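You operate a simulated robot arm through the tools that you are given. There is no shell and no other tool. Be economical: measure what you need, move in short steps, check, and stop when the job is done.

You are at the controls of a simulated robot arm. One attempt, no reset.

## Task
Take both caps off the battery and rub the white crust off its top.
Fine: charger switch off first; lay the caps on the red mat; use the blue pad and put it back where it lay. Both clips and socket THREE stay as they are. Touch keys, switches and plugs with dry hands. Drop and damage nothing; leave nothing else switched on. What is to be rubbed or washed off counts as gone when no trace of it is left.
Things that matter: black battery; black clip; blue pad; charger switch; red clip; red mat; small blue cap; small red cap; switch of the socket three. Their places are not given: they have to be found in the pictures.

It is judged by the outcome, as a careful person would: the job done as asked, and still so three seconds after it is handed in. It fails if anything else is knocked over, pushed out of place, dropped, spilled or broken. A push-on lid holds only when it is set on centred and level and pressed home; a screw cap is set on level and turned clockwise until tight.

## Robot
A 6-joint arm with a two-finger parallel gripper, fixed in place. Base frame: the origin is at the foot of the arm, x ahead of it, y to its left, z up. Lengths are in m, angles in degrees, forces in N, time in s.
With the tool pointing down near the work surface it reaches from about 0.18 to 0.76 m from the base axis. Its first joint turns from -166.0 to 166.0 degrees. Payload 3.91 kg.
The tool frame sits at the grasp point between the pads (the TCP): z along the fingers, y along the line on which they close. The tips reach 0.03 m beyond it. The gripper opens to 0.11 m. The fingers are 0.02 m wide and 0.01 m thick; the gripper's body (0.048 by 0.112 m) begins 0.055 m behind the TCP.
Orientation is told as [roll, pitch, yaw] about the base's x, y, z axes, in that order, counted from this pose: with the fingers straight down and closing along the base's y, the tool's x points along the base's -x, its y along +y and its z along -z.

## Interface
- The arm moves only by the tool nudge_tool. Its argument "deltas" is text: rows parted by semicolons, each of 6 numbers parted by spaces: the shift along the base's x, y, z in units of 50 mm (1.0 is 50 mm), then the turn, a rotation vector about the base's x, y, z in units of 5 degrees (1.0 is 5 degrees). In form: dx dy dz ax ay az; .... A call has 1 to 10 rows; each row shifts and turns the commanded pose from where the row before left it. "jaw" is the finger opening in m, from 0 to 0.11, set as the call begins (left out, the last holds). A call with a number of a shift or a turn outside -1 to 1 is refused whole. Each row takes 0.2 s and may step no farther than 0.05 m and 8.6 degrees from the row before; otherwise, or with a gripper value out of range, the whole call is refused. A pose out of reach is approached as far as the arm can. The call stops where the force on the tool passes 90 N (or 10 N more than at its start, if that is more) or the arm is blocked; 0.2 s more then pass. The fingers move at their own pace (about 0.045 m/s each) and stop on an object; they squeeze with about 44 N. The grip force told is the motor's: it shows also when the fingers shut on nothing. Time passes only in rows, and 0.2 s behind the last, so rows that do not move let the fingers close. The reply holds the time, the measured pose of the TCP, the force on the tool along the base axes, the opening and the grip force, in the units named above and with some noise, with the torque about the TCP (base axes, N m) and any sound that the robot's microphone picked up.
- Cameras (640 x 400 px; columns grow to the right, rows downward): "scene" is fixed at [0.2197, 0.4994, 1.569]; the picture's right is [-0.91, -0.41, 0.00], its down [-0.36, 0.79, -0.50] and it looks along [0.21, -0.46, -0.86] (base axes); focal length 214 px, centre (320, 200). "wrist" rides on the gripper at [0.071, 0.022, -0.107] in the tool frame; the picture's right is [-0.29, 0.96, 0.00], its down [-0.76, -0.23, -0.61] and it looks along [-0.58, -0.18, 0.79] (tool axes); focal length 243 px, centre (320, 200).
- capture(camera): a new picture of that camera. The clock stands still meanwhile.
- raise_lower(by): slides the trunk up (or, below 0, down) by that many m; the arm rides with it, the base frame stays. It gives what a move gives, with no picture.
- measure_at(camera, pixels): for up to 12 pixels [column, row] of the newest picture of that camera ("zoom" is the newest enlarged one), the place [x, y, z] in the base frame of the surface seen there, good to about 0.002 m. The clock stands still meanwhile.
- zoom(camera, box): a new picture of the part [left, top, right, bottom] of that camera's present view, enlarged. The clock stands still meanwhile.
- close_job(): hands the job in; it is judged then, once.

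Work in short steps. Measure before you move; look again where a grasp or a placing could have gone wrong, and mend it. You have 80 turns and 34 pictures in all, those below and enlarged ones among them. Open the gripper and draw the arm clear of the work before you hand the job in, unless the task says otherwise; then end with one line.

The tools are called after "Emit:" by a JSON object that holds its "op" and its "data". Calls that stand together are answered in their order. nudge_tool: Moves the arm, as the interface text tells. Its arguments: {"type":"object","properties":{"deltas":{"type":"string"},"jaw":{"type":"number"}},"required":["deltas"]} The other tools are called the same way: raise_lower (by) slides the trunk up or down; capture (camera) takes a picture; measure_at (camera, pixels) gives the place of the surface under pixels of a picture; zoom (camera, box) takes an enlarged picture of a part of a camera's view; close_job () hands the job in.

At the start:

```text
t: 0.0
eef_pos: [0.2915, 0.145, 1.3091]
tcp_rot: [0.0, 0.0, -0.1]
force: [0.5, 0.0, 0.0]
wrist_torque: [0.01, 0.01, -0.02]
grip_width: 0.1101
gripper_force: 0.1
trunk travel left (down, up): [-0.525, 0.065]
```

scene: 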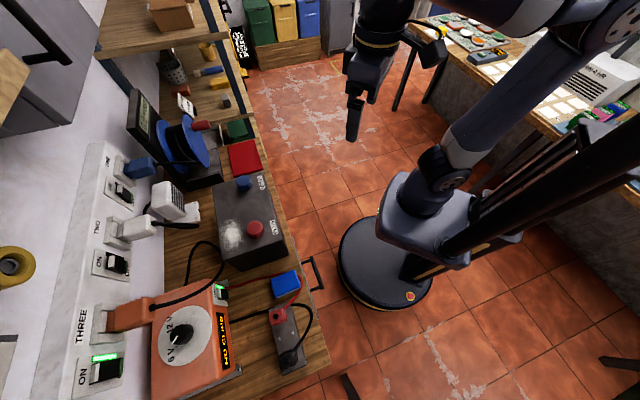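
wrist: 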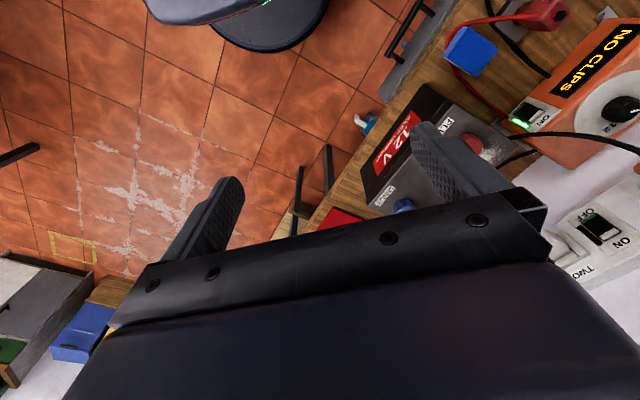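

The scene shows the battery near (245,225), the charger at (185,340), the blue pad at (286,284), and the red mat at (244,157). I'll enlarge this area and measure the main points.

Emit:
{"op": "zoom", "data": {"camera": "scene", "box": [140, 240, 340, 400]}}

Emit:
{"op": "measure_at", "data": {"camera": "scene", "pixels": [[244, 183], [255, 228], [232, 235], [286, 284], [244, 157], [219, 292], [278, 315], [290, 357], [260, 180], [217, 190], [225, 262], [285, 250]]}}

Emit:
{"op": "zoom", "data": {"camera": "scene", "box": [180, 110, 320, 280]}}

```text
2.50 times, centred on (240, 320) of scene
```

zoom: 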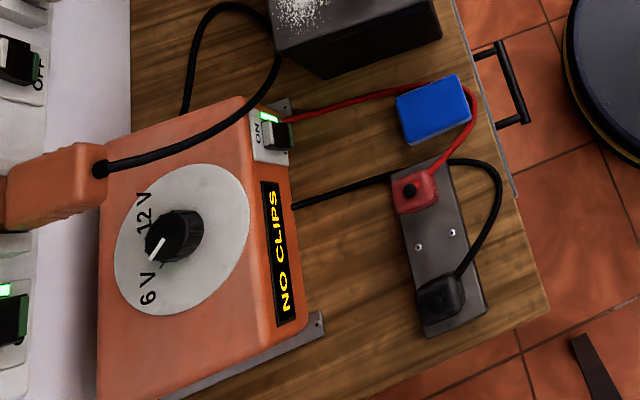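

```text
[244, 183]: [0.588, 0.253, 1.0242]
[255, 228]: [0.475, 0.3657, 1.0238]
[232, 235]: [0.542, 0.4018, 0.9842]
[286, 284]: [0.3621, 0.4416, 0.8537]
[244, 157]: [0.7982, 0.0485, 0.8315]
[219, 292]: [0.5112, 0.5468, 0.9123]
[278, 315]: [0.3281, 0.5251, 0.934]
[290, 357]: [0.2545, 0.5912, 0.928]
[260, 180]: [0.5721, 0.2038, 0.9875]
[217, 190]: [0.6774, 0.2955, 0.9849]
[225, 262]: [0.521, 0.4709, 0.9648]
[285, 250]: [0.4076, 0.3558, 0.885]
```

```text
2.35 times, centred on (250, 195) of scene
```

zoom: 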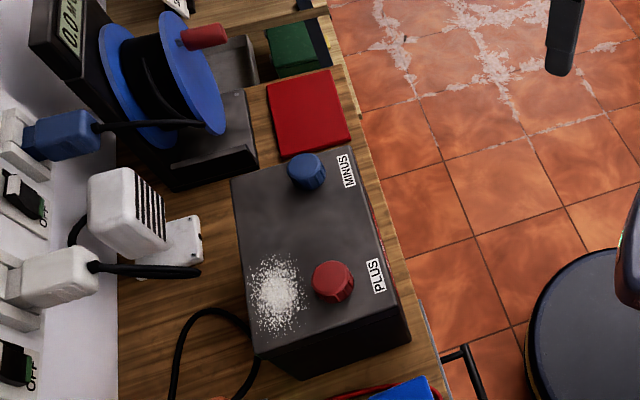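

Next I need finer measurements of the mat corners, caps, and battery corners in this zoom.

Emit:
{"op": "measure_at", "data": {"camera": "zoom", "pixels": [[271, 84], [328, 72], [349, 138], [286, 154], [308, 162], [305, 180], [331, 275], [333, 295], [235, 182], [348, 150], [405, 325], [257, 350]]}}

Emit:
{"op": "zoom", "data": {"camera": "scene", "box": [200, 260, 260, 300]}}

```text
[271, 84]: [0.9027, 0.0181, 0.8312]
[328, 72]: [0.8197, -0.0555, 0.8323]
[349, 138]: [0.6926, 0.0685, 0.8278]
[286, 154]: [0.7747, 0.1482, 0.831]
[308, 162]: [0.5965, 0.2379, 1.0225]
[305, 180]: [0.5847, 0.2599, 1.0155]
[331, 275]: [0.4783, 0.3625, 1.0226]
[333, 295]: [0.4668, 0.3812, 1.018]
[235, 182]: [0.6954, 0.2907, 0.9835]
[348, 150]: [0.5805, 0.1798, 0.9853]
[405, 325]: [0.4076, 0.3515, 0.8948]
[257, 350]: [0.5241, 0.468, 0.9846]
```

```text
10.00 times, centred on (230, 280) of scene
```

zoom: 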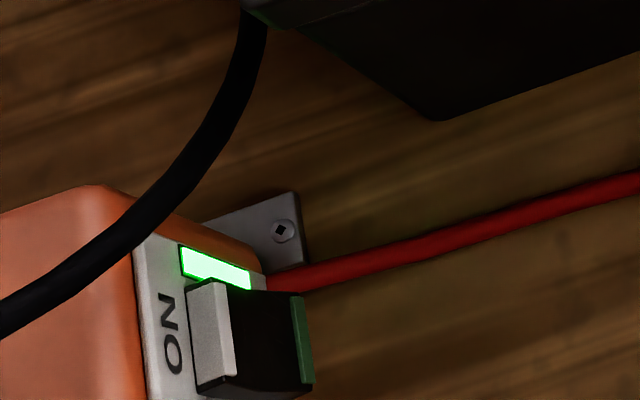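

I'll measure the geometry of the charger switch in this zoom.

Emit:
{"op": "measure_at", "data": {"camera": "zoom", "pixels": [[170, 300], [150, 250], [175, 375], [200, 260], [235, 272], [205, 300], [215, 370], [240, 310], [285, 320], [285, 370], [300, 320], [308, 375]]}}

Emit:
{"op": "zoom", "data": {"camera": "wrist", "box": [420, 0, 640, 160]}}

```text
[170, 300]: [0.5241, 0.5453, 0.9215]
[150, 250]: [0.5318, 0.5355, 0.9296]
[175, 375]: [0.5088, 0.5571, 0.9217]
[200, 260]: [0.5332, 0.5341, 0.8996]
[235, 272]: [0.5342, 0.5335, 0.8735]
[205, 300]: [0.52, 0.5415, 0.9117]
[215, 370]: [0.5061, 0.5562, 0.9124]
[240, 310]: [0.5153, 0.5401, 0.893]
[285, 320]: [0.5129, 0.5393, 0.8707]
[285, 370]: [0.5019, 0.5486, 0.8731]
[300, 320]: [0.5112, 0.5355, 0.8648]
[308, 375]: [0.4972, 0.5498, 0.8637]
```

```text
2.50 times, centred on (530, 80) of wrist
```

zoom: 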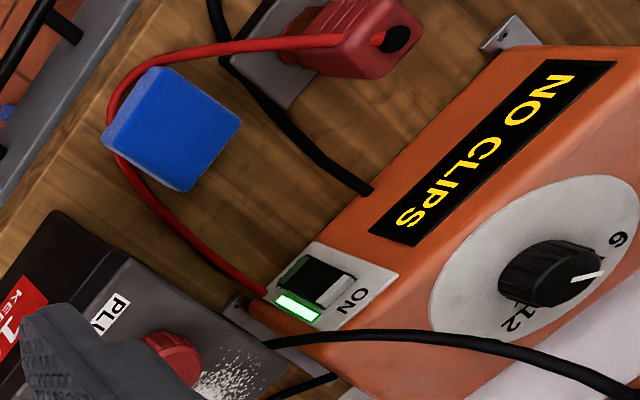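

The switch sits on the charger's upright front face. Its top ("ON") is pressed in and its bottom sticks out (z≈0.868, x≈0.504, y≈0.543), so I have to push the lower half. I'll lower the trunk first.

Emit:
{"op": "raise_lower", "data": {"by": -0.2}}

```text
t: 2.2
eef_pos: [0.2908, 0.1445, 1.1095]
tcp_rot: [0.1, 0.0, 0.0]
force: [-0.6, 0.0, -0.4]
wrist_torque: [-0.03, 0.0, 0.03]
grip_width: 0.1097
gripper_force: 0.1
trunk travel left (down, up): [-0.325, 0.265]
```

The trunk is down and the hand is at z 1.11. I'll yaw 45° with the fingers closing, and move toward a hover point in front of the charger.

Emit:
{"op": "nudge_tool", "data": {"deltas": "0.22 0.634 0 0 0 1;0.22 0.634 0 0 0 1;0.22 0.634 0 0 0 1;0.22 0.634 0 0 0 1;0.22 0.634 0 0 0 1;0.22 0.634 0 0 0 1;0.22 0.634 0 0 0 1;0.22 0.634 0 0 0 1;0.22 0.634 0 0 0 1", "jaw": 0}}

Emit:
{"op": "capture", "data": {"camera": "wrist"}}

```text
t: 4.2
eef_pos: [0.3843, 0.4231, 1.0929]
tcp_rot: [0.1, -0.3, 45.1]
force: [1.1, -0.8, -1.0]
wrist_torque: [0.0, -0.03, 0.03]
grip_width: 0.0
gripper_force: 37.6
out of reach, approached as far as the arm can: row 9
trunk travel left (down, up): [-0.325, 0.265]
```

```text
27 pictures are left
```

wrist: 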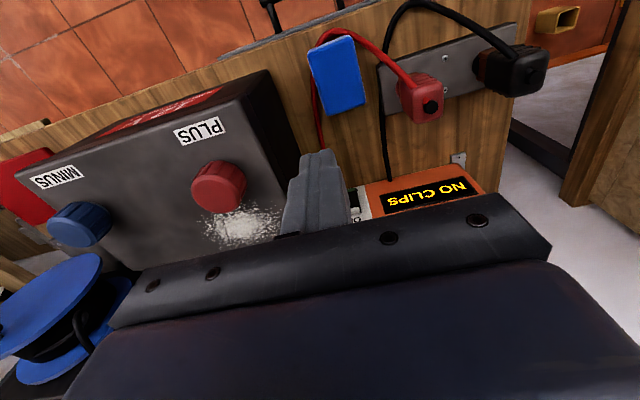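

The arm is at its reach limit at this height. I'll go down and tilt the fingers forward, to a point short of the switch.

Emit:
{"op": "nudge_tool", "data": {"deltas": "0 0 -0.9 0 0 0;0.1 0.1 -0.5 1 -1 0;0.3 0.3 -0.5 1 -1 0;0.3 0.3 -0.5 1 -1 0;0.3 0.3 -0.4 1 -1 0;0 0 0 0 0 0"}}

Emit:
{"op": "capture", "data": {"camera": "scene"}}

Emit:
{"op": "capture", "data": {"camera": "wrist"}}

```text
t: 5.6
eef_pos: [0.4335, 0.471, 0.9533]
tcp_rot: [0.0, -28.2, 45.1]
force: [0.3, 0.0, 0.3]
wrist_torque: [-0.01, -0.02, -0.01]
grip_width: 0.0
gripper_force: 38.1
trunk travel left (down, up): [-0.325, 0.265]
```

```text
26 pictures are left
```

scene: 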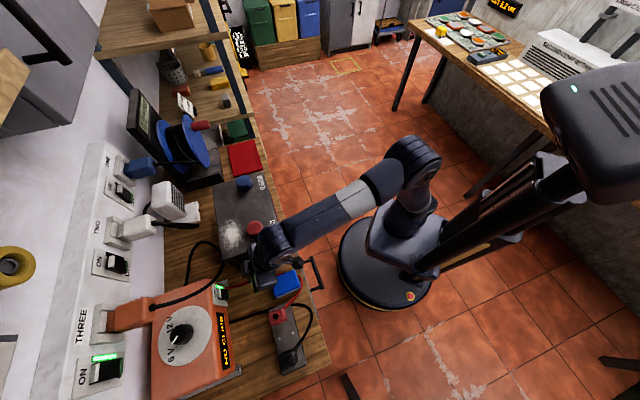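

```text
25 pictures are left
```

wrist: 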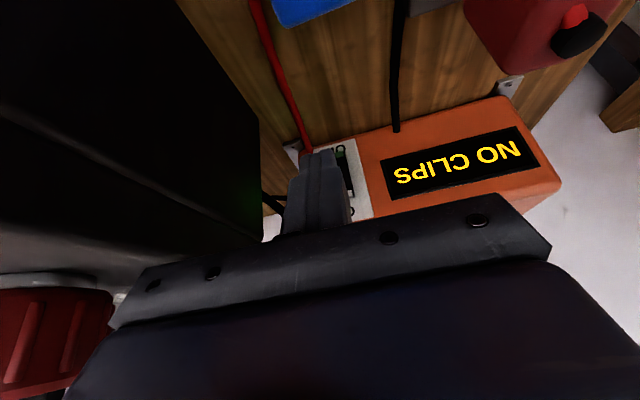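

The measured pose is u≈0.640, v≈-0.027 and z 0.953, in line with the rocker. I'll go down so the tips are level with the lower half, then close in to short of contact.

Emit:
{"op": "nudge_tool", "data": {"deltas": "-0.03 0.03 -0.62 0 0 0;-0.03 0.03 -0.62 0 0 0;0.3 0.3 0 0 0 0;0.33 0.33 0 0 0 0;0 0 0 0 0 0"}}

Emit:
{"op": "zoom", "data": {"camera": "scene", "box": [190, 240, 310, 315]}}

```text
t: 6.8
eef_pos: [0.4622, 0.5051, 0.8901]
tcp_rot: [-0.1, -28.3, 45.0]
force: [0.5, -0.1, 0.0]
wrist_torque: [-0.01, 0.0, 0.0]
grip_width: 0.0
gripper_force: 37.6
trunk travel left (down, up): [-0.325, 0.265]
```

```text
5.33 times, centred on (250, 278) of scene
```

zoom: 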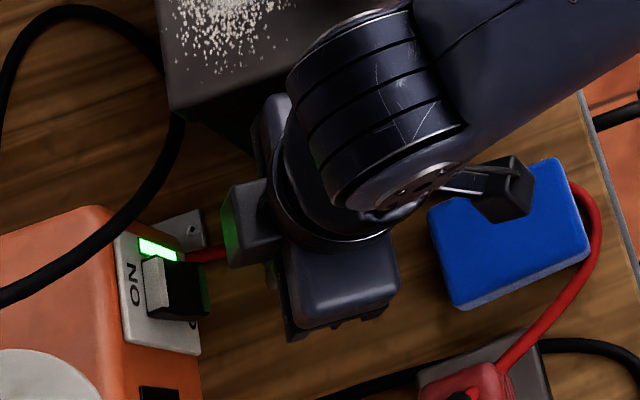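

I'm checking the finger's position against the rocker by measuring both.

Emit:
{"op": "measure_at", "data": {"camera": "zoom", "pixels": [[240, 190], [235, 230], [250, 255], [232, 258], [270, 270], [205, 270], [205, 310], [180, 280], [270, 120], [345, 300]]}}

```text
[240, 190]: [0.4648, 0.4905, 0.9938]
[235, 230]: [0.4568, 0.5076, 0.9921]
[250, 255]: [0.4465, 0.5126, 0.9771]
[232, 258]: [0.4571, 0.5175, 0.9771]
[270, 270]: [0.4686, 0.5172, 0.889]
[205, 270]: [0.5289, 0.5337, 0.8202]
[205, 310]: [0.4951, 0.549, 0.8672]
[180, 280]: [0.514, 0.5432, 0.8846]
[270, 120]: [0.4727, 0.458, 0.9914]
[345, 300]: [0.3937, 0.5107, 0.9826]
```

The finger is at v≈-0.034, in line with the rocker. I'll advance along +u to press the lower half.

Emit:
{"op": "nudge_tool", "data": {"deltas": "0.3 0.3 0 0 0 0;0.14 0.14 0 0 0 0;0.07 0.07 0 0 0 0;0.07 0.07 0 0 0 0"}}

```text
t: 7.8
eef_pos: [0.4913, 0.5334, 0.8906]
tcp_rot: [0.0, -28.3, 45.1]
force: [-7.0, -7.2, 0.7]
wrist_torque: [-0.16, 0.11, 0.0]
grip_width: 0.0
gripper_force: 37.4
trunk travel left (down, up): [-0.325, 0.265]
```

There is about 10 N of contact at u=0.725 and no click yet. I'll press a bit further.

Emit:
{"op": "nudge_tool", "data": {"deltas": "0.04 0.04 0 0 0 0;0.04 0.04 0 0 0 0;0 0 0 0 0 0"}}

Emit:
{"op": "zoom", "data": {"camera": "scene", "box": [190, 265, 260, 310]}}

```text
t: 8.6
eef_pos: [0.4919, 0.5346, 0.8905]
tcp_rot: [-0.1, -27.9, 45.0]
force: [-31.2, -34.6, -0.9]
wrist_torque: [-0.37, 1.08, 0.09]
grip_width: 0.0
gripper_force: 37.4
trunk travel left (down, up): [-0.325, 0.265]
```

```text
8.89 times, centred on (225, 288) of scene
```

zoom: 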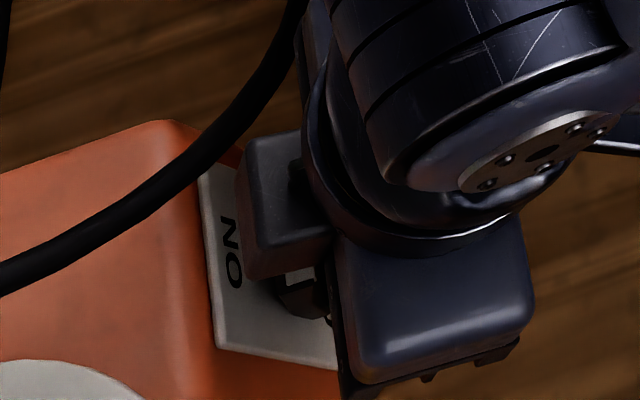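

The push has come up solid against about 46 N. I'll back off and look.

Emit:
{"op": "nudge_tool", "data": {"deltas": "-0.4 -0.4 0 0 0 0;-0.6 -0.6 0 0 0 0;0 0 0 0 0 0"}}

Emit:
{"op": "zoom", "data": {"camera": "scene", "box": [190, 265, 260, 310]}}

```text
t: 9.4
eef_pos: [0.4437, 0.4877, 0.8933]
tcp_rot: [0.0, -28.4, 45.0]
force: [-0.1, 0.0, -0.3]
wrist_torque: [0.0, 0.01, 0.0]
grip_width: 0.0
gripper_force: 37.5
trunk travel left (down, up): [-0.325, 0.265]
```

```text
8.89 times, centred on (225, 288) of scene
```

zoom: 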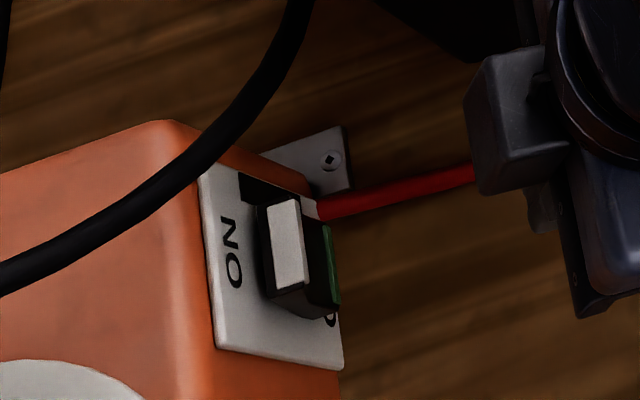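

The lamp is dark and the rocker has flipped, so the charger is off. I'll rise, level the tool, and get a view of the caps.

Emit:
{"op": "nudge_tool", "data": {"deltas": "-0.2 -0.2 0.8 0 0 0;-0.4 -0.4 0.8 -1 1 0;-0.4 -0.4 0.8 -1 1 0;-0.4 -0.4 0.8 -1 1 0;-0.5 -0.5 0.4 -1 1 0;0 0 0 0 0 0", "jaw": 0.08}}

Emit:
{"op": "zoom", "data": {"camera": "scene", "box": [210, 170, 290, 250]}}

Emit:
{"op": "zoom", "data": {"camera": "wrist", "box": [0, 0, 320, 200]}}

```text
t: 10.8
eef_pos: [0.3496, 0.3921, 1.0726]
tcp_rot: [0.0, 0.0, 45.1]
force: [0.4, -0.2, 1.0]
wrist_torque: [0.01, 0.02, -0.01]
grip_width: 0.0799
gripper_force: 0.0
trunk travel left (down, up): [-0.325, 0.265]
```

```text
5.00 times, centred on (250, 210) of scene
```

zoom: 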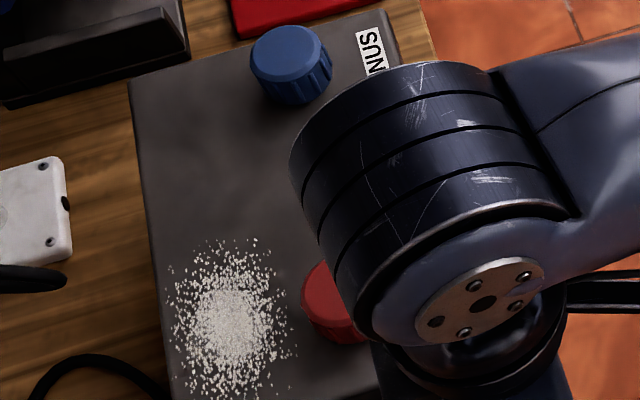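

```text
2.00 times, centred on (160, 100) of wrist
```

zoom: 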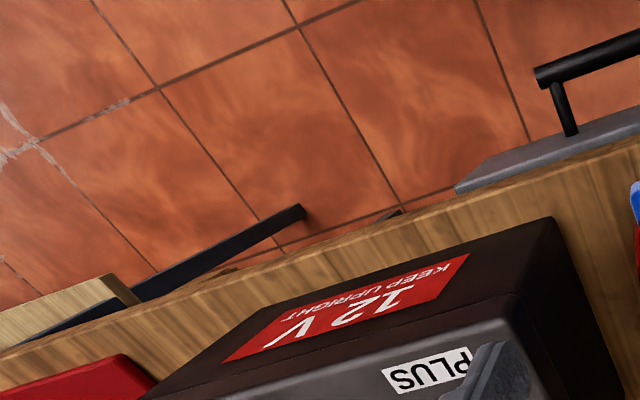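

I'll measure the caps' top rims for centre and size, and the extent of the crust.

Emit:
{"op": "measure_at", "data": {"camera": "zoom", "pixels": [[290, 52], [258, 52], [323, 48], [288, 28], [290, 76], [322, 270], [310, 295], [170, 300], [222, 240], [290, 330], [240, 395], [345, 150]]}}

```text
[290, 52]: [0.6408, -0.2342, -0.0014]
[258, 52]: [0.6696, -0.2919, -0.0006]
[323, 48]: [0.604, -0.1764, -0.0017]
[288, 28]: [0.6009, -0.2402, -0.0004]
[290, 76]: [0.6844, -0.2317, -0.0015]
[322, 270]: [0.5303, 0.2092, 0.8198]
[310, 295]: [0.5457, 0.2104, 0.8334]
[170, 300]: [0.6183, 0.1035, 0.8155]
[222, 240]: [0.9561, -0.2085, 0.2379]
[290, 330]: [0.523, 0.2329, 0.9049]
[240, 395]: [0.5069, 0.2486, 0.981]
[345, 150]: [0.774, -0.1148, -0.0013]
```

That measurement used the wrist zoom by mistake. I'll draw the arm back a little to clear the scene view, then zoom again.

Emit:
{"op": "nudge_tool", "data": {"deltas": "-0.4 -0.9 0.3 0 0 0;0 -0.98 0 0 0 0;0 -0.98 0 0 0 0;0 -0.9 0 0 0 0"}}

Emit:
{"op": "zoom", "data": {"camera": "scene", "box": [200, 170, 296, 260]}}

```text
refused: row 1 steps farther than a row can; nothing moved
```

```text
4.44 times, centred on (248, 215) of scene
```

zoom: 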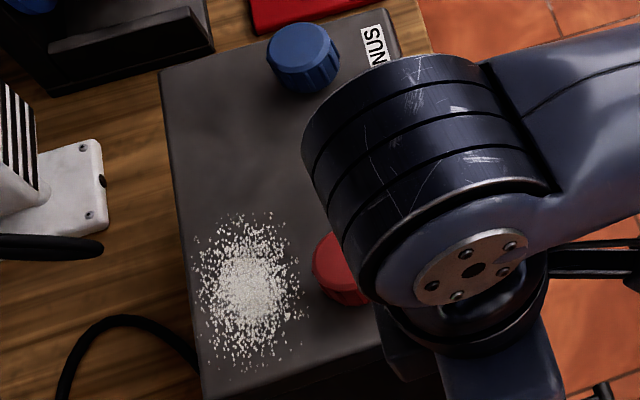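

The blue cap's top is visible (centre about (297,45)), and so is the whole crust. I'll measure these.

Emit:
{"op": "measure_at", "data": {"camera": "zoom", "pixels": [[297, 45], [270, 46], [325, 40], [294, 26], [299, 60], [195, 290], [300, 285], [240, 212], [225, 370], [245, 285], [160, 78], [375, 45]]}}

Emit:
{"op": "nudge_tool", "data": {"deltas": "-0.3 -0.8 0.3 0 0 0;0 -0.9 0 0 0 0;0 -0.9 0 0 0 0;0 -0.9 0 0 0 0"}}

Emit:
{"op": "zoom", "data": {"camera": "scene", "box": [200, 170, 296, 260]}}

```text
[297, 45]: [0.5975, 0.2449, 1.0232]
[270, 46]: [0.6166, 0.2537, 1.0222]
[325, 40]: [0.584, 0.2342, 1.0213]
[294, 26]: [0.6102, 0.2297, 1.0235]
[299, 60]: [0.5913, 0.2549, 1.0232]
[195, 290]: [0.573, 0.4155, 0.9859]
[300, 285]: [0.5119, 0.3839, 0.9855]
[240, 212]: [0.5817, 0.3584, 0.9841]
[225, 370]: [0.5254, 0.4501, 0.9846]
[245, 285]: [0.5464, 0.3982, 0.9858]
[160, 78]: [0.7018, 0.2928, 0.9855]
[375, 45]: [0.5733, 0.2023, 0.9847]
```

```text
t: 11.8
eef_pos: [0.335, 0.2174, 1.0857]
tcp_rot: [0.1, 0.0, 45.0]
force: [-0.2, 0.3, -0.4]
wrist_torque: [0.0, 0.01, -0.01]
grip_width: 0.08
gripper_force: 0.2
trunk travel left (down, up): [-0.325, 0.265]
```

```text
4.44 times, centred on (248, 215) of scene
```

zoom: 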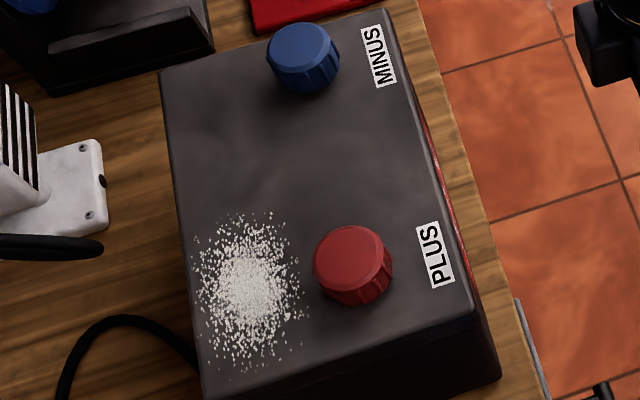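

Emit:
{"op": "measure_at", "data": {"camera": "zoom", "pixels": [[350, 255], [316, 258], [382, 248], [345, 230], [355, 284], [300, 45], [268, 55], [337, 45], [195, 388], [470, 310], [300, 345], [255, 350]]}}

```text
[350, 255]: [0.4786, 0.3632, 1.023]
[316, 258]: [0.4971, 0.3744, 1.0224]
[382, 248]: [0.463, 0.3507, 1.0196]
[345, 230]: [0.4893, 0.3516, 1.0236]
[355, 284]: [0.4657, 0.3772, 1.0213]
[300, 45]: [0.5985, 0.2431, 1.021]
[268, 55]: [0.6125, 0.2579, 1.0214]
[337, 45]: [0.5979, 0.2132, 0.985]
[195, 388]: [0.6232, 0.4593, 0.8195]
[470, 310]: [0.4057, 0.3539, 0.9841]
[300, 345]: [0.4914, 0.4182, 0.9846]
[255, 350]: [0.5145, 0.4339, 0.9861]
```

The red cap's centre is (0.479, 0.363), top z 1.022, about 40 mm across. The blue one is at (0.598, 0.244). I'll raise the trunk for more reach at this height and then go over the red cap.

Emit:
{"op": "raise_lower", "data": {"by": 0.15}}

Emit:
{"op": "nudge_tool", "data": {"deltas": "0.58 0.58 -0.3 0 0 0;0.58 0.58 -0.5 0 0 0;0.58 0.58 -0.5 0 0 0;0.58 0.58 -0.5 0 0 0;0.58 0.58 -0.5 0 0 0;0 0 -0.3 0 0 0;0 0 0 0 0 0"}}

```text
t: 13.5
eef_pos: [0.3367, 0.2181, 1.2358]
tcp_rot: [-0.1, 0.0, 45.0]
force: [-0.1, -0.3, 0.3]
wrist_torque: [0.0, 0.03, -0.01]
grip_width: 0.0799
gripper_force: 0.1
trunk travel left (down, up): [-0.475, 0.115]
```

```text
t: 15.1
eef_pos: [0.48, 0.3645, 1.1063]
tcp_rot: [0.1, -0.1, 45.1]
force: [0.1, 0.5, 0.2]
wrist_torque: [-0.04, -0.01, 0.01]
grip_width: 0.08
gripper_force: 0.0
trunk travel left (down, up): [-0.475, 0.115]
```

I'm over the red cap. Next I descend to z≈1.021 (tips at about 0.991, above the battery top at 0.985), then close gently.

Emit:
{"op": "nudge_tool", "data": {"deltas": "-0.02 -0.03 -0.7 0 0 0;0 0 -0.7 0 0 0;0 0 -0.3 0 0 0;0 0 0 0 0 0"}}

Emit:
{"op": "nudge_tool", "data": {"deltas": "0 0 0 0 0 0;0 0 0 0 0 0;0 0 0 0 0 0;0 0 0 0 0 0", "jaw": 0.02}}

```text
t: 16.1
eef_pos: [0.4781, 0.3612, 1.0196]
tcp_rot: [0.0, 0.0, 45.0]
force: [0.2, -0.4, 0.2]
wrist_torque: [-0.01, 0.0, 0.02]
grip_width: 0.0801
gripper_force: 0.0
trunk travel left (down, up): [-0.475, 0.115]
```

```text
t: 17.1
eef_pos: [0.4781, 0.3619, 1.0211]
tcp_rot: [0.0, 0.0, 45.1]
force: [-2.6, 2.0, -0.9]
wrist_torque: [0.0, 0.08, 0.05]
grip_width: 0.0427
gripper_force: 43.6
trunk travel left (down, up): [-0.475, 0.115]
heard: snap
```

The cap is gripped at 43 mm and a "snap" was heard. I'll try a very small lift and read the force.

Emit:
{"op": "nudge_tool", "data": {"deltas": "0 0 0.05 0 0 0;0 0 0 0 0 0"}}

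Emit:
{"op": "zoom", "data": {"camera": "wrist", "box": [160, 60, 480, 260]}}

```text
t: 17.7
eef_pos: [0.4783, 0.3605, 1.023]
tcp_rot: [-0.1, 0.0, 45.1]
force: [-3.3, 3.1, -1.8]
wrist_torque: [0.04, 0.04, 0.0]
grip_width: 0.0428
gripper_force: 43.9
trunk travel left (down, up): [-0.475, 0.115]
```

```text
2.00 times, centred on (320, 160) of wrist
```

zoom: 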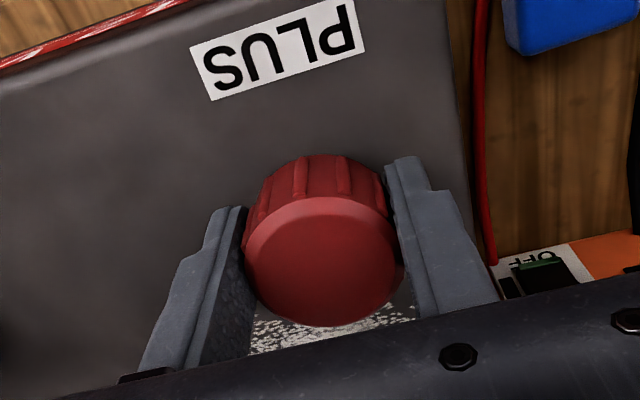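

Pull force is only about 2 N. I'll lift a few mm more.

Emit:
{"op": "nudge_tool", "data": {"deltas": "0 0 0.06 0 0 0;0 0 0 0 0 0"}}

```text
t: 18.3
eef_pos: [0.4786, 0.3621, 1.026]
tcp_rot: [0.0, 0.0, 45.0]
force: [-3.0, 2.4, -1.7]
wrist_torque: [0.06, 0.07, -0.01]
grip_width: 0.0424
gripper_force: 44.4
trunk travel left (down, up): [-0.475, 0.115]
```

No resistance so far, so I'll continue up another 12 mm.

Emit:
{"op": "nudge_tool", "data": {"deltas": "0 0 0.12 0 0 0;0 0 0.12 0 0 0;0 0 0 0 0 0"}}

Emit:
{"op": "zoom", "data": {"camera": "wrist", "box": [160, 60, 480, 260]}}

```text
t: 19.1
eef_pos: [0.4793, 0.3611, 1.0373]
tcp_rot: [0.0, 0.0, 45.0]
force: [-0.9, -0.1, -1.3]
wrist_torque: [0.02, 0.0, -0.03]
grip_width: 0.0427
gripper_force: 43.5
trunk travel left (down, up): [-0.475, 0.115]
```

```text
2.00 times, centred on (320, 160) of wrist
```

zoom: 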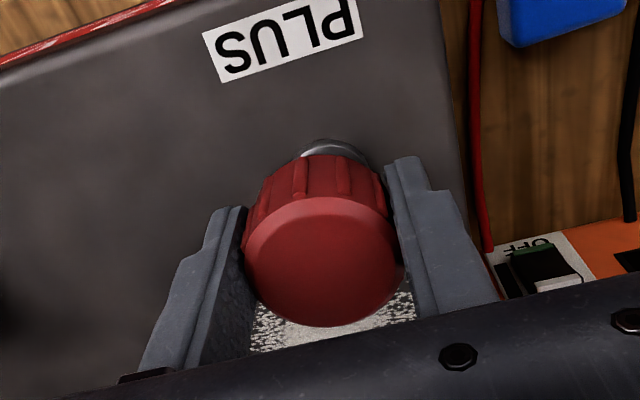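

The cap came off cleanly and the bare post shows beneath it, so it's a push-on cap. I'll lift and carry it along the front of the battery toward the mat, turning the hand as I go.

Emit:
{"op": "nudge_tool", "data": {"deltas": "0 0 0.5 0 0 0;0 0 0.45 0 0 0;0.505 -0.747 0 0 0 -1;0.505 -0.747 0 0 0 -1;0.505 -0.747 0 0 0 -1;0.505 -0.747 0 0 0 -1;0.505 -0.747 0 0 0 -1;0.505 -0.747 0 0 0 -1;0.505 -0.747 0 0 0 -1;0 0 0 0 0 -1"}}

Emit:
{"op": "nudge_tool", "data": {"deltas": "0 0 -0.4 0 0 -1;0 0 -0.4 0 0 -1;0 0 -0.4 0 0 -1;0 0 -0.4 0 0 -1;0 0 -0.4 0 0 -1;0 0 -0.4 0 0 -1;0 0 0 0 0 -1;0 0 0 0 0 -1;0 0 0 0 0 -1;0 0 0 0 0 -1"}}

```text
t: 21.3
eef_pos: [0.6547, 0.0983, 1.0863]
tcp_rot: [0.0, 0.0, 4.9]
force: [-0.1, 0.2, -0.2]
wrist_torque: [0.01, 0.0, 0.02]
grip_width: 0.0427
gripper_force: 44.5
trunk travel left (down, up): [-0.475, 0.115]
```

```text
t: 23.5
eef_pos: [0.6559, 0.0994, 0.9662]
tcp_rot: [0.0, 0.0, -45.1]
force: [-0.1, 0.1, -0.5]
wrist_torque: [-0.03, 0.03, -0.02]
grip_width: 0.0424
gripper_force: 43.9
trunk travel left (down, up): [-0.475, 0.115]
```

The hand is at yaw -45 and z 0.966. I'll go to the far spot on the mat (0.760, 0.035), lowering to 0.90.

Emit:
{"op": "nudge_tool", "data": {"deltas": "0.52 -0.33 -0.3 0 0 0;0.52 -0.33 -0.3 0 0 0;0.52 -0.33 -0.3 0 0 0;0.52 -0.3 -0.3 0 0 0;0 0 0 0 0 0"}}

Emit:
{"op": "capture", "data": {"camera": "wrist"}}

```text
t: 24.7
eef_pos: [0.7544, 0.0334, 0.9047]
tcp_rot: [0.1, -0.1, -44.9]
force: [0.7, -0.1, -0.4]
wrist_torque: [-0.01, -0.01, -0.03]
grip_width: 0.0427
gripper_force: 44.1
out of reach, approached as far as the arm can: row 4
trunk travel left (down, up): [-0.475, 0.115]
```

```text
15 pictures are left
```

wrist: 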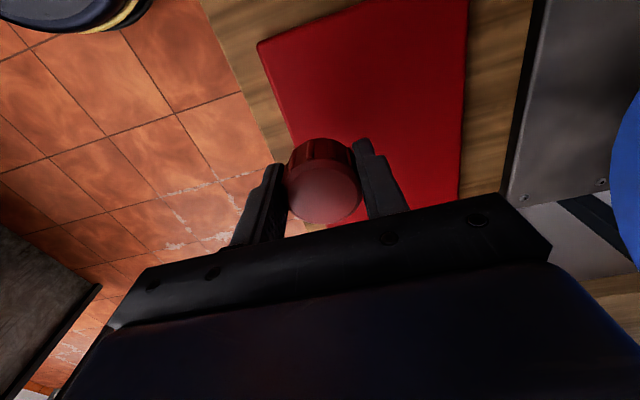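

The reach limit is about 0.755. I'll measure the mat's edges to choose a spot fully inside it.

Emit:
{"op": "measure_at", "data": {"camera": "wrist", "pixels": [[262, 46], [278, 110], [466, 10], [462, 100], [458, 185], [270, 80], [360, 10], [400, 100]]}}

```text
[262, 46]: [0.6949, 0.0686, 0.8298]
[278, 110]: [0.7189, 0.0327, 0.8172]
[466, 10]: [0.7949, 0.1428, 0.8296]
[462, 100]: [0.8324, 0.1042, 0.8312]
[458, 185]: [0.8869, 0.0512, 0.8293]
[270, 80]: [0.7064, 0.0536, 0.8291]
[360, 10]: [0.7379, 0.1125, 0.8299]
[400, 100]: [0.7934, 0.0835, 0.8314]
```

The mat's near edge is at u≈0.538. I'll place the red cap at (0.750, 0.044) and lower it until light contact.

Emit:
{"op": "nudge_tool", "data": {"deltas": "-0.09 0.21 -0.2 0 0 0;0 0 -0.34 0 0 0;0 0 -0.1 0 0 0;0 0 0 0 0 0"}}

```text
t: 25.7
eef_pos: [0.7487, 0.0439, 0.8725]
tcp_rot: [0.1, 0.0, -45.0]
force: [-0.4, 0.1, -0.6]
wrist_torque: [-0.01, 0.02, 0.01]
grip_width: 0.0426
gripper_force: 43.8
trunk travel left (down, up): [-0.475, 0.115]
```

The cap is still clear of the mat by about 6 mm. I'll lower it in fine steps.

Emit:
{"op": "nudge_tool", "data": {"deltas": "0 0 -0.06 0 0 0;0 0 -0.04 0 0 0;0 0 0 0 0 0"}}

```text
t: 26.5
eef_pos: [0.749, 0.0453, 0.8682]
tcp_rot: [0.1, 0.0, -45.0]
force: [-0.4, 0.0, -0.8]
wrist_torque: [-0.01, 0.0, 0.01]
grip_width: 0.0426
gripper_force: 44.4
trunk travel left (down, up): [-0.475, 0.115]
```

Emit:
{"op": "nudge_tool", "data": {"deltas": "0 0 -0.03 0 0 0;0 0 -0.03 0 0 0;0 0 0 0 0 0"}}

```text
t: 27.3
eef_pos: [0.7499, 0.0456, 0.864]
tcp_rot: [-0.1, 0.0, -45.0]
force: [0.4, 0.6, 0.1]
wrist_torque: [-0.03, -0.03, 0.02]
grip_width: 0.0426
gripper_force: 43.8
trunk travel left (down, up): [-0.475, 0.115]
```

No contact yet, so I go down another 2 mm at a time.

Emit:
{"op": "nudge_tool", "data": {"deltas": "0 0 -0.03 0 0 0;0 0 0 0 0 0"}}

Emit:
{"op": "zoom", "data": {"camera": "wrist", "box": [200, 80, 460, 240]}}

```text
t: 27.9
eef_pos: [0.7491, 0.045, 0.8625]
tcp_rot: [-0.1, 0.0, -45.1]
force: [0.7, 0.4, -0.6]
wrist_torque: [-0.01, -0.01, 0.02]
grip_width: 0.0426
gripper_force: 44.1
trunk travel left (down, up): [-0.475, 0.115]
```

```text
2.46 times, centred on (330, 160) of wrist
```

zoom: 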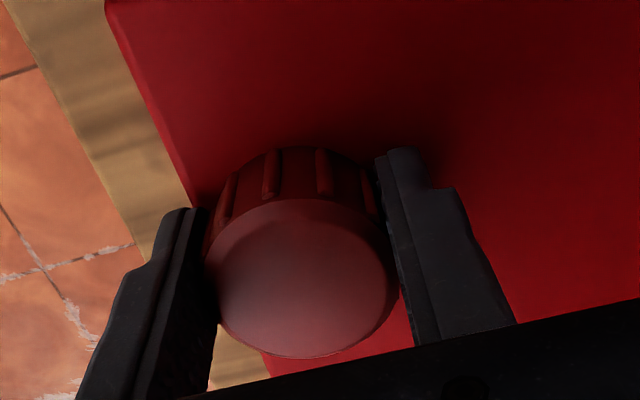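

I'm measuring the cap top and the mat nearby to find the remaining gap.

Emit:
{"op": "measure_at", "data": {"camera": "zoom", "pixels": [[300, 280], [210, 270], [385, 265], [300, 205], [290, 350], [180, 180], [350, 120], [300, 145]]}}

```text
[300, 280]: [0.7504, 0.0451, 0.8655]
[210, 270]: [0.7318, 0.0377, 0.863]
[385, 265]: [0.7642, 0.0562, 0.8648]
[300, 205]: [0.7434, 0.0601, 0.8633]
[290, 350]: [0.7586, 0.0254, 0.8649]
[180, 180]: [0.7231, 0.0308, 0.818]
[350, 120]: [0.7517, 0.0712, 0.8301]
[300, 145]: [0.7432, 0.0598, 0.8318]
```

The cap's top is at 0.865 and its bottom is about at the mat. I'll take one more small step to feel contact.

Emit:
{"op": "nudge_tool", "data": {"deltas": "0 0 -0.03 0 0 0;0 0 0 0 0 0"}}

```text
t: 28.5
eef_pos: [0.7499, 0.045, 0.862]
tcp_rot: [-0.1, 0.0, -44.9]
force: [0.7, -0.4, 0.7]
wrist_torque: [-0.01, 0.02, 0.01]
grip_width: 0.0427
gripper_force: 43.6
trunk travel left (down, up): [-0.475, 0.115]
```

Emit:
{"op": "nudge_tool", "data": {"deltas": "0 0 -0.03 0 0 0;0 0 0 0 0 0"}}

```text
t: 29.1
eef_pos: [0.7484, 0.0447, 0.8618]
tcp_rot: [0.2, -0.1, -45.1]
force: [1.3, 0.4, 10.9]
wrist_torque: [-0.14, 0.19, 0.01]
grip_width: 0.0424
gripper_force: 44.0
trunk travel left (down, up): [-0.475, 0.115]
```

Contact shows (10.9 N upward), so the cap stands on the mat. I'll open the jaws and rise straight up.

Emit:
{"op": "nudge_tool", "data": {"deltas": "0 0 0.02 0 0 0;0 0 0 0 0 0;0 0 0 0 0 0;0 0 0 0 0 0;0 0 0.7 0 0 0;0 0 0.9 0 0 0;0 0 0 0 0 0", "jaw": 0.08}}

Emit:
{"op": "capture", "data": {"camera": "wrist"}}

```text
t: 30.7
eef_pos: [0.7489, 0.0469, 0.9408]
tcp_rot: [0.1, -0.1, -45.0]
force: [-0.7, 0.1, 0.1]
wrist_torque: [0.01, -0.02, 0.0]
grip_width: 0.0801
gripper_force: 0.0
trunk travel left (down, up): [-0.475, 0.115]
```

```text
13 pictures are left
```

wrist: 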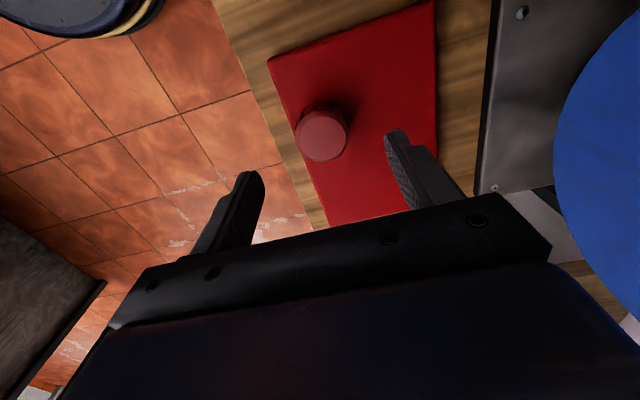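

The red cap stands on the mat. Next is the blue cap at about (0.599, 0.2435): rise, turn to yaw -90, and hover over it.

Emit:
{"op": "nudge_tool", "data": {"deltas": "-0.5 0 0.8 0 0 -1;-0.5 0 0.8 0 0 -1;-0.5 0 0.8 0 0 -1;-0.25 0.655 0.1 0 0 -1;-0.25 0.655 0.1 0 0 -1;-0.25 0.655 0.1 0 0 -1;-0.25 0.655 0.1 0 0 -1;-0.25 0.655 0.1 0 0 -1;-0.25 0.655 0.1 0 0 -1;0 0 0 0 0 0"}}

Emit:
{"op": "capture", "data": {"camera": "wrist"}}

```text
t: 32.9
eef_pos: [0.6005, 0.2436, 1.089]
tcp_rot: [0.0, 0.1, -90.2]
force: [-0.2, -0.3, -0.7]
wrist_torque: [0.01, 0.03, -0.02]
grip_width: 0.0799
gripper_force: 0.1
trunk travel left (down, up): [-0.475, 0.115]
```

```text
12 pictures are left
```

wrist: 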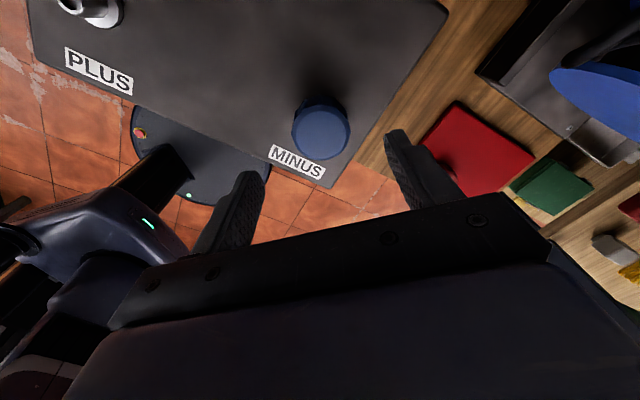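

The blue cap is between the fingers in view. I'll check its centre with this picture.

Emit:
{"op": "measure_at", "data": {"camera": "wrist", "pixels": [[321, 132], [294, 132], [348, 132], [321, 108], [321, 156], [453, 168]]}}

```text
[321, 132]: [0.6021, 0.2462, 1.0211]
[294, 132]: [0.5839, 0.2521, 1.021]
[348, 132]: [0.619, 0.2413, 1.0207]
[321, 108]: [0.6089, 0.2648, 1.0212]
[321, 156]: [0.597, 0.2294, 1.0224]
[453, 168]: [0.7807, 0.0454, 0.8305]
```

The centre is about (0.601, 0.246). I'll descend to z 1.020 and close.

Emit:
{"op": "nudge_tool", "data": {"deltas": "0.01 0.04 -0.7 0 0 0;0 0 -0.65 0 0 0;0 0 0 0 0 0"}}

Emit:
{"op": "nudge_tool", "data": {"deltas": "0 0 0 0 0 0;0 0 0 0 0 0;0 0 0 0 0 0;0 0 0 0 0 0", "jaw": 0.02}}

```text
t: 33.7
eef_pos: [0.6002, 0.2443, 1.0228]
tcp_rot: [0.0, 0.1, -90.0]
force: [-0.7, 0.5, 0.1]
wrist_torque: [0.02, 0.02, -0.03]
grip_width: 0.0799
gripper_force: 0.0
trunk travel left (down, up): [-0.475, 0.115]
```

```text
t: 34.7
eef_pos: [0.6002, 0.2466, 1.0231]
tcp_rot: [0.0, -0.1, -90.1]
force: [0.1, 1.0, 0.0]
wrist_torque: [0.01, -0.02, 0.01]
grip_width: 0.043
gripper_force: 43.9
trunk travel left (down, up): [-0.475, 0.115]
heard: snap
```

The cap is gripped and the same snap was heard. I'll lift straight up slowly.

Emit:
{"op": "nudge_tool", "data": {"deltas": "0 0 0.1 0 0 0;0 0 0.2 0 0 0;0 0 0.3 0 0 0;0 0 0.5 0 0 0;0 0 0 0 0 0"}}

Emit:
{"op": "capture", "data": {"camera": "wrist"}}

```text
t: 35.9
eef_pos: [0.6002, 0.2448, 1.0799]
tcp_rot: [0.0, 0.0, -90.1]
force: [-0.9, -0.3, -0.3]
wrist_torque: [0.0, -0.01, 0.0]
grip_width: 0.043
gripper_force: 44.4
trunk travel left (down, up): [-0.475, 0.115]
```

```text
11 pictures are left
```

wrist: 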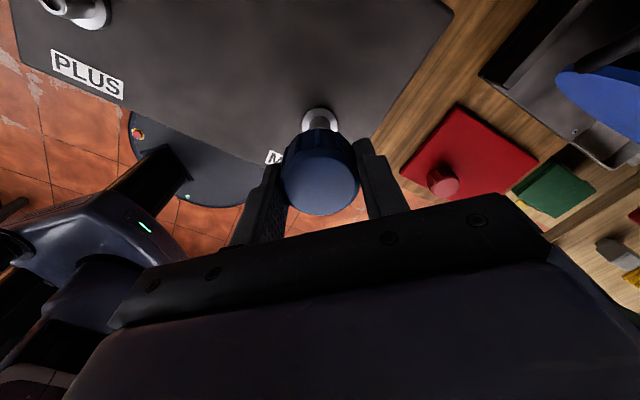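

The blue cap is off, and the red cap stands at (443,182) on the mat. I'll verify its exact place before setting the blue one beside it.

Emit:
{"op": "measure_at", "data": {"camera": "wrist", "pixels": [[446, 186], [430, 183], [458, 186], [444, 172], [404, 175], [460, 104]]}}

```text
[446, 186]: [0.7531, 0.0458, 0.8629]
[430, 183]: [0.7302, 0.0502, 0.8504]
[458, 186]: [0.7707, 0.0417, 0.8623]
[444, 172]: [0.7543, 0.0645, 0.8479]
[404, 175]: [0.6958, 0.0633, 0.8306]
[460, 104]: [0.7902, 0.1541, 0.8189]
```

The red cap is at (0.750, 0.045). I'll carry the blue one to (0.750, 0.092).

Emit:
{"op": "nudge_tool", "data": {"deltas": "0.4 -0.5 0 0 0 0;0.4 -0.5 0 0 0 0;0.4 -0.5 0 0 0 0;0.4 -0.5 0 0 0 0;0.25 -0.2 -0.8 0 0 0;0.25 -0.2 -0.8 0 0 0;0.25 -0.2 -0.8 0 0 0;0.25 -0.2 -0.8 0 0 0;0.4 -0.26 -0.4 0 0 0;0 0 0 0 0 0"}}

```text
t: 38.1
eef_pos: [0.7492, 0.0916, 0.8977]
tcp_rot: [0.0, 0.0, -89.9]
force: [-0.3, -0.2, -0.6]
wrist_torque: [0.0, 0.01, -0.02]
grip_width: 0.043
gripper_force: 44.0
trunk travel left (down, up): [-0.475, 0.115]
```

In position. I lower to just above contact, then in fine steps.

Emit:
{"op": "nudge_tool", "data": {"deltas": "0 0 -0.4 0 0 0;0 0 -0.2 0 0 0;0 0 -0.04 0 0 0;0 0 -0.03 0 0 0;0 0 0 0 0 0"}}

Emit:
{"op": "nudge_tool", "data": {"deltas": "0 0 -0.03 0 0 0;0 0 0 0 0 0"}}

```text
t: 39.3
eef_pos: [0.7503, 0.0918, 0.8646]
tcp_rot: [-0.1, 0.1, -90.1]
force: [-0.5, 0.5, 0.6]
wrist_torque: [0.01, 0.02, -0.01]
grip_width: 0.043
gripper_force: 44.0
trunk travel left (down, up): [-0.475, 0.115]
```

```text
t: 39.9
eef_pos: [0.7501, 0.0913, 0.863]
tcp_rot: [0.1, 0.0, -90.0]
force: [-1.0, -0.3, -1.0]
wrist_torque: [0.0, 0.05, 0.02]
grip_width: 0.043
gripper_force: 44.4
trunk travel left (down, up): [-0.475, 0.115]
```

Emit:
{"op": "nudge_tool", "data": {"deltas": "0 0 -0.03 0 0 0;0 0 0 0 0 0"}}

Emit:
{"op": "nudge_tool", "data": {"deltas": "0 0 -0.02 0 0 0;0 0 0 0 0 0"}}

```text
t: 40.5
eef_pos: [0.7501, 0.0903, 0.8637]
tcp_rot: [0.1, -0.1, -90.1]
force: [0.0, 0.4, 7.8]
wrist_torque: [-0.04, 0.11, 0.0]
grip_width: 0.043
gripper_force: 43.5
trunk travel left (down, up): [-0.475, 0.115]
```

```text
t: 41.1
eef_pos: [0.7501, 0.0913, 0.8647]
tcp_rot: [0.2, -0.1, -90.0]
force: [2.0, 0.3, 16.2]
wrist_torque: [-0.07, 0.21, -0.01]
grip_width: 0.0426
gripper_force: 44.0
trunk travel left (down, up): [-0.475, 0.115]
```

Contact was felt, so I relieve it, open, and rise straight up.

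Emit:
{"op": "nudge_tool", "data": {"deltas": "0 0 0.04 0 0 0;0 0 0 0 0 0;0 0 0 0 0 0;0 0 0 0 0 0;0 0 0.7 0 0 0;-0.2 0 0.95 0 0 0;-0.2 0 0.95 0 0 0;-0.4 0 0.85 0 0 0;0 0 0 0 0 0", "jaw": 0.075}}

Emit:
{"op": "capture", "data": {"camera": "scene"}}

```text
t: 43.1
eef_pos: [0.7092, 0.0906, 1.037]
tcp_rot: [0.0, 0.0, -89.9]
force: [0.6, -0.2, 0.2]
wrist_torque: [0.0, -0.06, -0.01]
grip_width: 0.0749
gripper_force: 0.0
trunk travel left (down, up): [-0.475, 0.115]
```

```text
10 pictures are left
```

scene: 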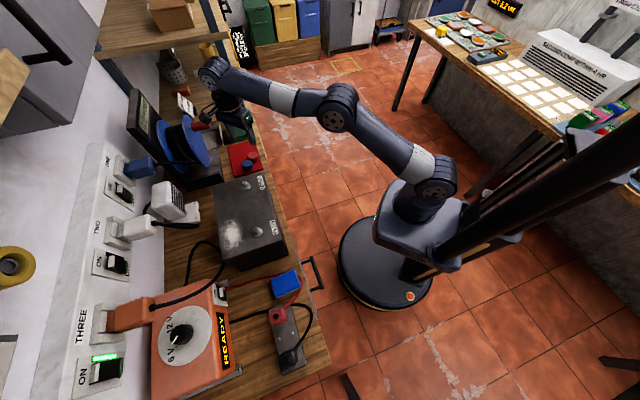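

Both caps are on the mat. The charger display has changed, so I'll zoom on the charger and pad together.

Emit:
{"op": "zoom", "data": {"camera": "scene", "box": [200, 260, 330, 345]}}

```text
4.71 times, centred on (265, 302) of scene
```

zoom: 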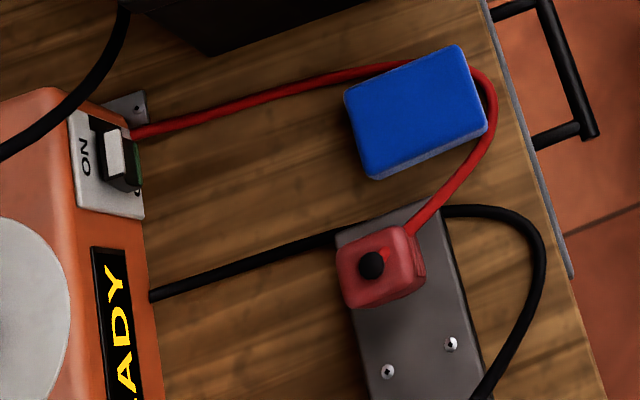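

The switch is off. I'll measure the pad's corners and the lead around it.

Emit:
{"op": "measure_at", "data": {"camera": "zoom", "pixels": [[349, 94], [456, 50], [481, 125], [374, 170], [415, 110], [376, 177], [484, 132], [380, 68], [492, 95], [470, 160], [300, 130], [437, 200]]}}

```text
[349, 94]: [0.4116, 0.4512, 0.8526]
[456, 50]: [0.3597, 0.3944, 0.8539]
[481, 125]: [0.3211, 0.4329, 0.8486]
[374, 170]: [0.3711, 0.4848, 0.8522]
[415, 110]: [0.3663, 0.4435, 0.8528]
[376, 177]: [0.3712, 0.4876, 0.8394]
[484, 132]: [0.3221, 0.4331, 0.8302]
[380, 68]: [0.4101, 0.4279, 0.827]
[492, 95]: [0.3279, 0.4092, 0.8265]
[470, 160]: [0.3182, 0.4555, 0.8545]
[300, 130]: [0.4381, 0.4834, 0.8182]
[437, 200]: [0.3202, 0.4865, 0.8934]
```

The pad is 75 mm (u) × 55 mm (v), with its centre near (0.366, 0.441) and its top at 0.853. The red lead lies low beside it and rises at its -v corner. I'll grip across u, with the tips above the lead. I head there now while turning to yaw -45.

Emit:
{"op": "measure_at", "data": {"camera": "scene", "pixels": [[187, 210], [200, 212], [170, 190], [180, 200], [195, 222], [262, 180], [245, 180], [270, 230], [232, 228], [253, 156], [242, 166]]}}

Emit:
{"op": "nudge_tool", "data": {"deltas": "-0.774 0.59 0.06 0 0 1;-0.774 0.59 0.06 0 0 1;-0.774 0.59 0.06 0 0 1;-0.774 0.59 0.06 0 0 1;-0.774 0.59 0.06 0 0 1;-0.774 0.59 0.06 0 0 1;-0.774 0.59 0.06 0 0 1;-0.774 0.59 0.06 0 0 1;-0.774 0.59 0.06 0 0 1;-0.774 0.59 0.06 0 0 0", "jaw": 0.09}}

```text
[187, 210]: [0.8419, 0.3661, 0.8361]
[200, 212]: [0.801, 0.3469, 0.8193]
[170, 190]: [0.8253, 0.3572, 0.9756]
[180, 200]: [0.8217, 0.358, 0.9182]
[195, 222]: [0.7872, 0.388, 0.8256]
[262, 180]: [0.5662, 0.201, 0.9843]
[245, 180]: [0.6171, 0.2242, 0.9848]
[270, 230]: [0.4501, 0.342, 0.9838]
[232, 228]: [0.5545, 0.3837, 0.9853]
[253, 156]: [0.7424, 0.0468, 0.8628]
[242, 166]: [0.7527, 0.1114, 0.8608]
```

```text
t: 45.3
eef_pos: [0.3242, 0.3864, 1.0669]
tcp_rot: [0.0, 0.0, -45.1]
force: [0.2, 0.5, 0.1]
wrist_torque: [-0.02, 0.0, -0.02]
grip_width: 0.0901
gripper_force: 0.0
trunk travel left (down, up): [-0.475, 0.115]
```

I move over the pad and go down to z 0.91 for a look.

Emit:
{"op": "nudge_tool", "data": {"deltas": "0.45 0.5 -0.4 0 0 0;0.46 0.5 -0.4 0 0 0;0 0 -0.8 0 0 0;0 0 -0.8 0 0 0;0 0 -0.7 0 0 0;0 0 0 0 0 0", "jaw": 0.084}}

Emit:
{"op": "capture", "data": {"camera": "wrist"}}

```text
t: 46.7
eef_pos: [0.3687, 0.4366, 0.9106]
tcp_rot: [-0.1, 0.0, -45.0]
force: [0.3, 0.2, 0.1]
wrist_torque: [0.03, 0.0, 0.0]
grip_width: 0.0841
gripper_force: 0.0
trunk travel left (down, up): [-0.475, 0.115]
```

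```text
8 pictures are left
```

wrist: 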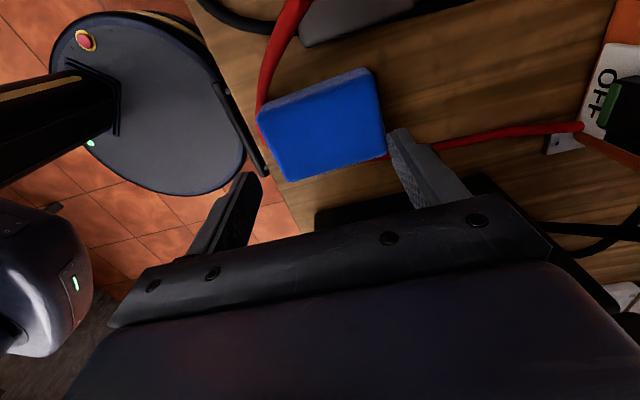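

The pad lies between the fingers. I'll measure its edges and the lead for an exact grasp.

Emit:
{"op": "measure_at", "data": {"camera": "wrist", "pixels": [[262, 122], [290, 178], [370, 75], [383, 148], [325, 130], [440, 145], [390, 157], [262, 100], [275, 60], [275, 150], [378, 110], [340, 168]]}}

```text
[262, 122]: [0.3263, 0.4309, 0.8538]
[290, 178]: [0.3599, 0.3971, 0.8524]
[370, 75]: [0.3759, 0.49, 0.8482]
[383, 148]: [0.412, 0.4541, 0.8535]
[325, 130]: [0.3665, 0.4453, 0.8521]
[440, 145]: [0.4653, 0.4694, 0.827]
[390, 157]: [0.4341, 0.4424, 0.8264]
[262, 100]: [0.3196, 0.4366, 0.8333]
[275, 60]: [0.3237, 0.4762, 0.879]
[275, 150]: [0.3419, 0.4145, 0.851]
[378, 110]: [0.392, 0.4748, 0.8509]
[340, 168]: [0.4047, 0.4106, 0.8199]
```

The pad spans u 0.533–0.615. I shift 4.5 mm along u, open to 0.092, and descend to z 0.866, which keeps the tips above the lead.

Emit:
{"op": "nudge_tool", "data": {"deltas": "0.064 0.064 0 0 0 0;0 0 0 0 0 0;0 0 -0.5 0 0 0;0 0 -0.39 0 0 0;0 0 0 0 0 0", "jaw": 0.092}}

Emit:
{"op": "nudge_tool", "data": {"deltas": "0 0 0 0 0 0;0 0 0 0 0 0;0 0 0 0 0 0", "jaw": 0.05}}

```text
t: 47.9
eef_pos: [0.3721, 0.44, 0.8667]
tcp_rot: [0.0, 0.0, -45.1]
force: [0.5, 0.6, 0.8]
wrist_torque: [0.01, -0.01, 0.0]
grip_width: 0.0921
gripper_force: 0.0
trunk travel left (down, up): [-0.475, 0.115]
```

```text
t: 48.7
eef_pos: [0.3724, 0.4394, 0.8667]
tcp_rot: [0.1, -0.1, -45.0]
force: [-0.3, 0.4, -0.2]
wrist_torque: [0.02, 0.0, 0.0]
grip_width: 0.0841
gripper_force: 44.8
trunk travel left (down, up): [-0.475, 0.115]
```

The pad is gripped at width 0.084, with the grasp pose (0.3724, 0.4394, 0.8667) noted for the return. I lift straight up.

Emit:
{"op": "nudge_tool", "data": {"deltas": "0 0 0.2 0 0 0;0 0 0.6 0 0 0;0 0 0.9 0 0 0;0 0 0.9 0 0 0;0 0 0.9 0 0 0;0 0 0.9 0 0 0;0 0 0 0 0 0"}}

Emit:
{"op": "capture", "data": {"camera": "wrist"}}

```text
t: 50.3
eef_pos: [0.3719, 0.4387, 1.0866]
tcp_rot: [0.0, 0.0, -44.9]
force: [0.1, 0.1, 0.4]
wrist_torque: [-0.01, -0.01, 0.04]
grip_width: 0.0839
gripper_force: 43.8
trunk travel left (down, up): [-0.475, 0.115]
```

```text
7 pictures are left
```

wrist: 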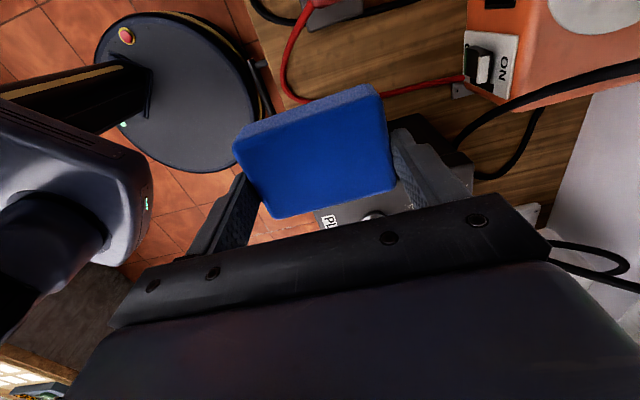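

The pad is held level and the lead stayed put. I'll carry it over the crust (u 0.668, v 0.09) and lower to just above the battery top.

Emit:
{"op": "nudge_tool", "data": {"deltas": "0.82 -0.15 0 0 0 0;0.82 -0.15 -0.1 0 0 0;0.82 -0.15 -0.2 0 0 0;0.82 -0.15 -0.2 0 0 0;0 0 -0.3 0 0 0;0 0 0 0 0 0"}}

```text
t: 51.7
eef_pos: [0.5353, 0.4096, 1.0477]
tcp_rot: [0.0, 0.0, -44.9]
force: [-0.5, -1.0, 0.0]
wrist_torque: [0.03, 0.03, 0.0]
grip_width: 0.0838
gripper_force: 43.9
trunk travel left (down, up): [-0.475, 0.115]
```

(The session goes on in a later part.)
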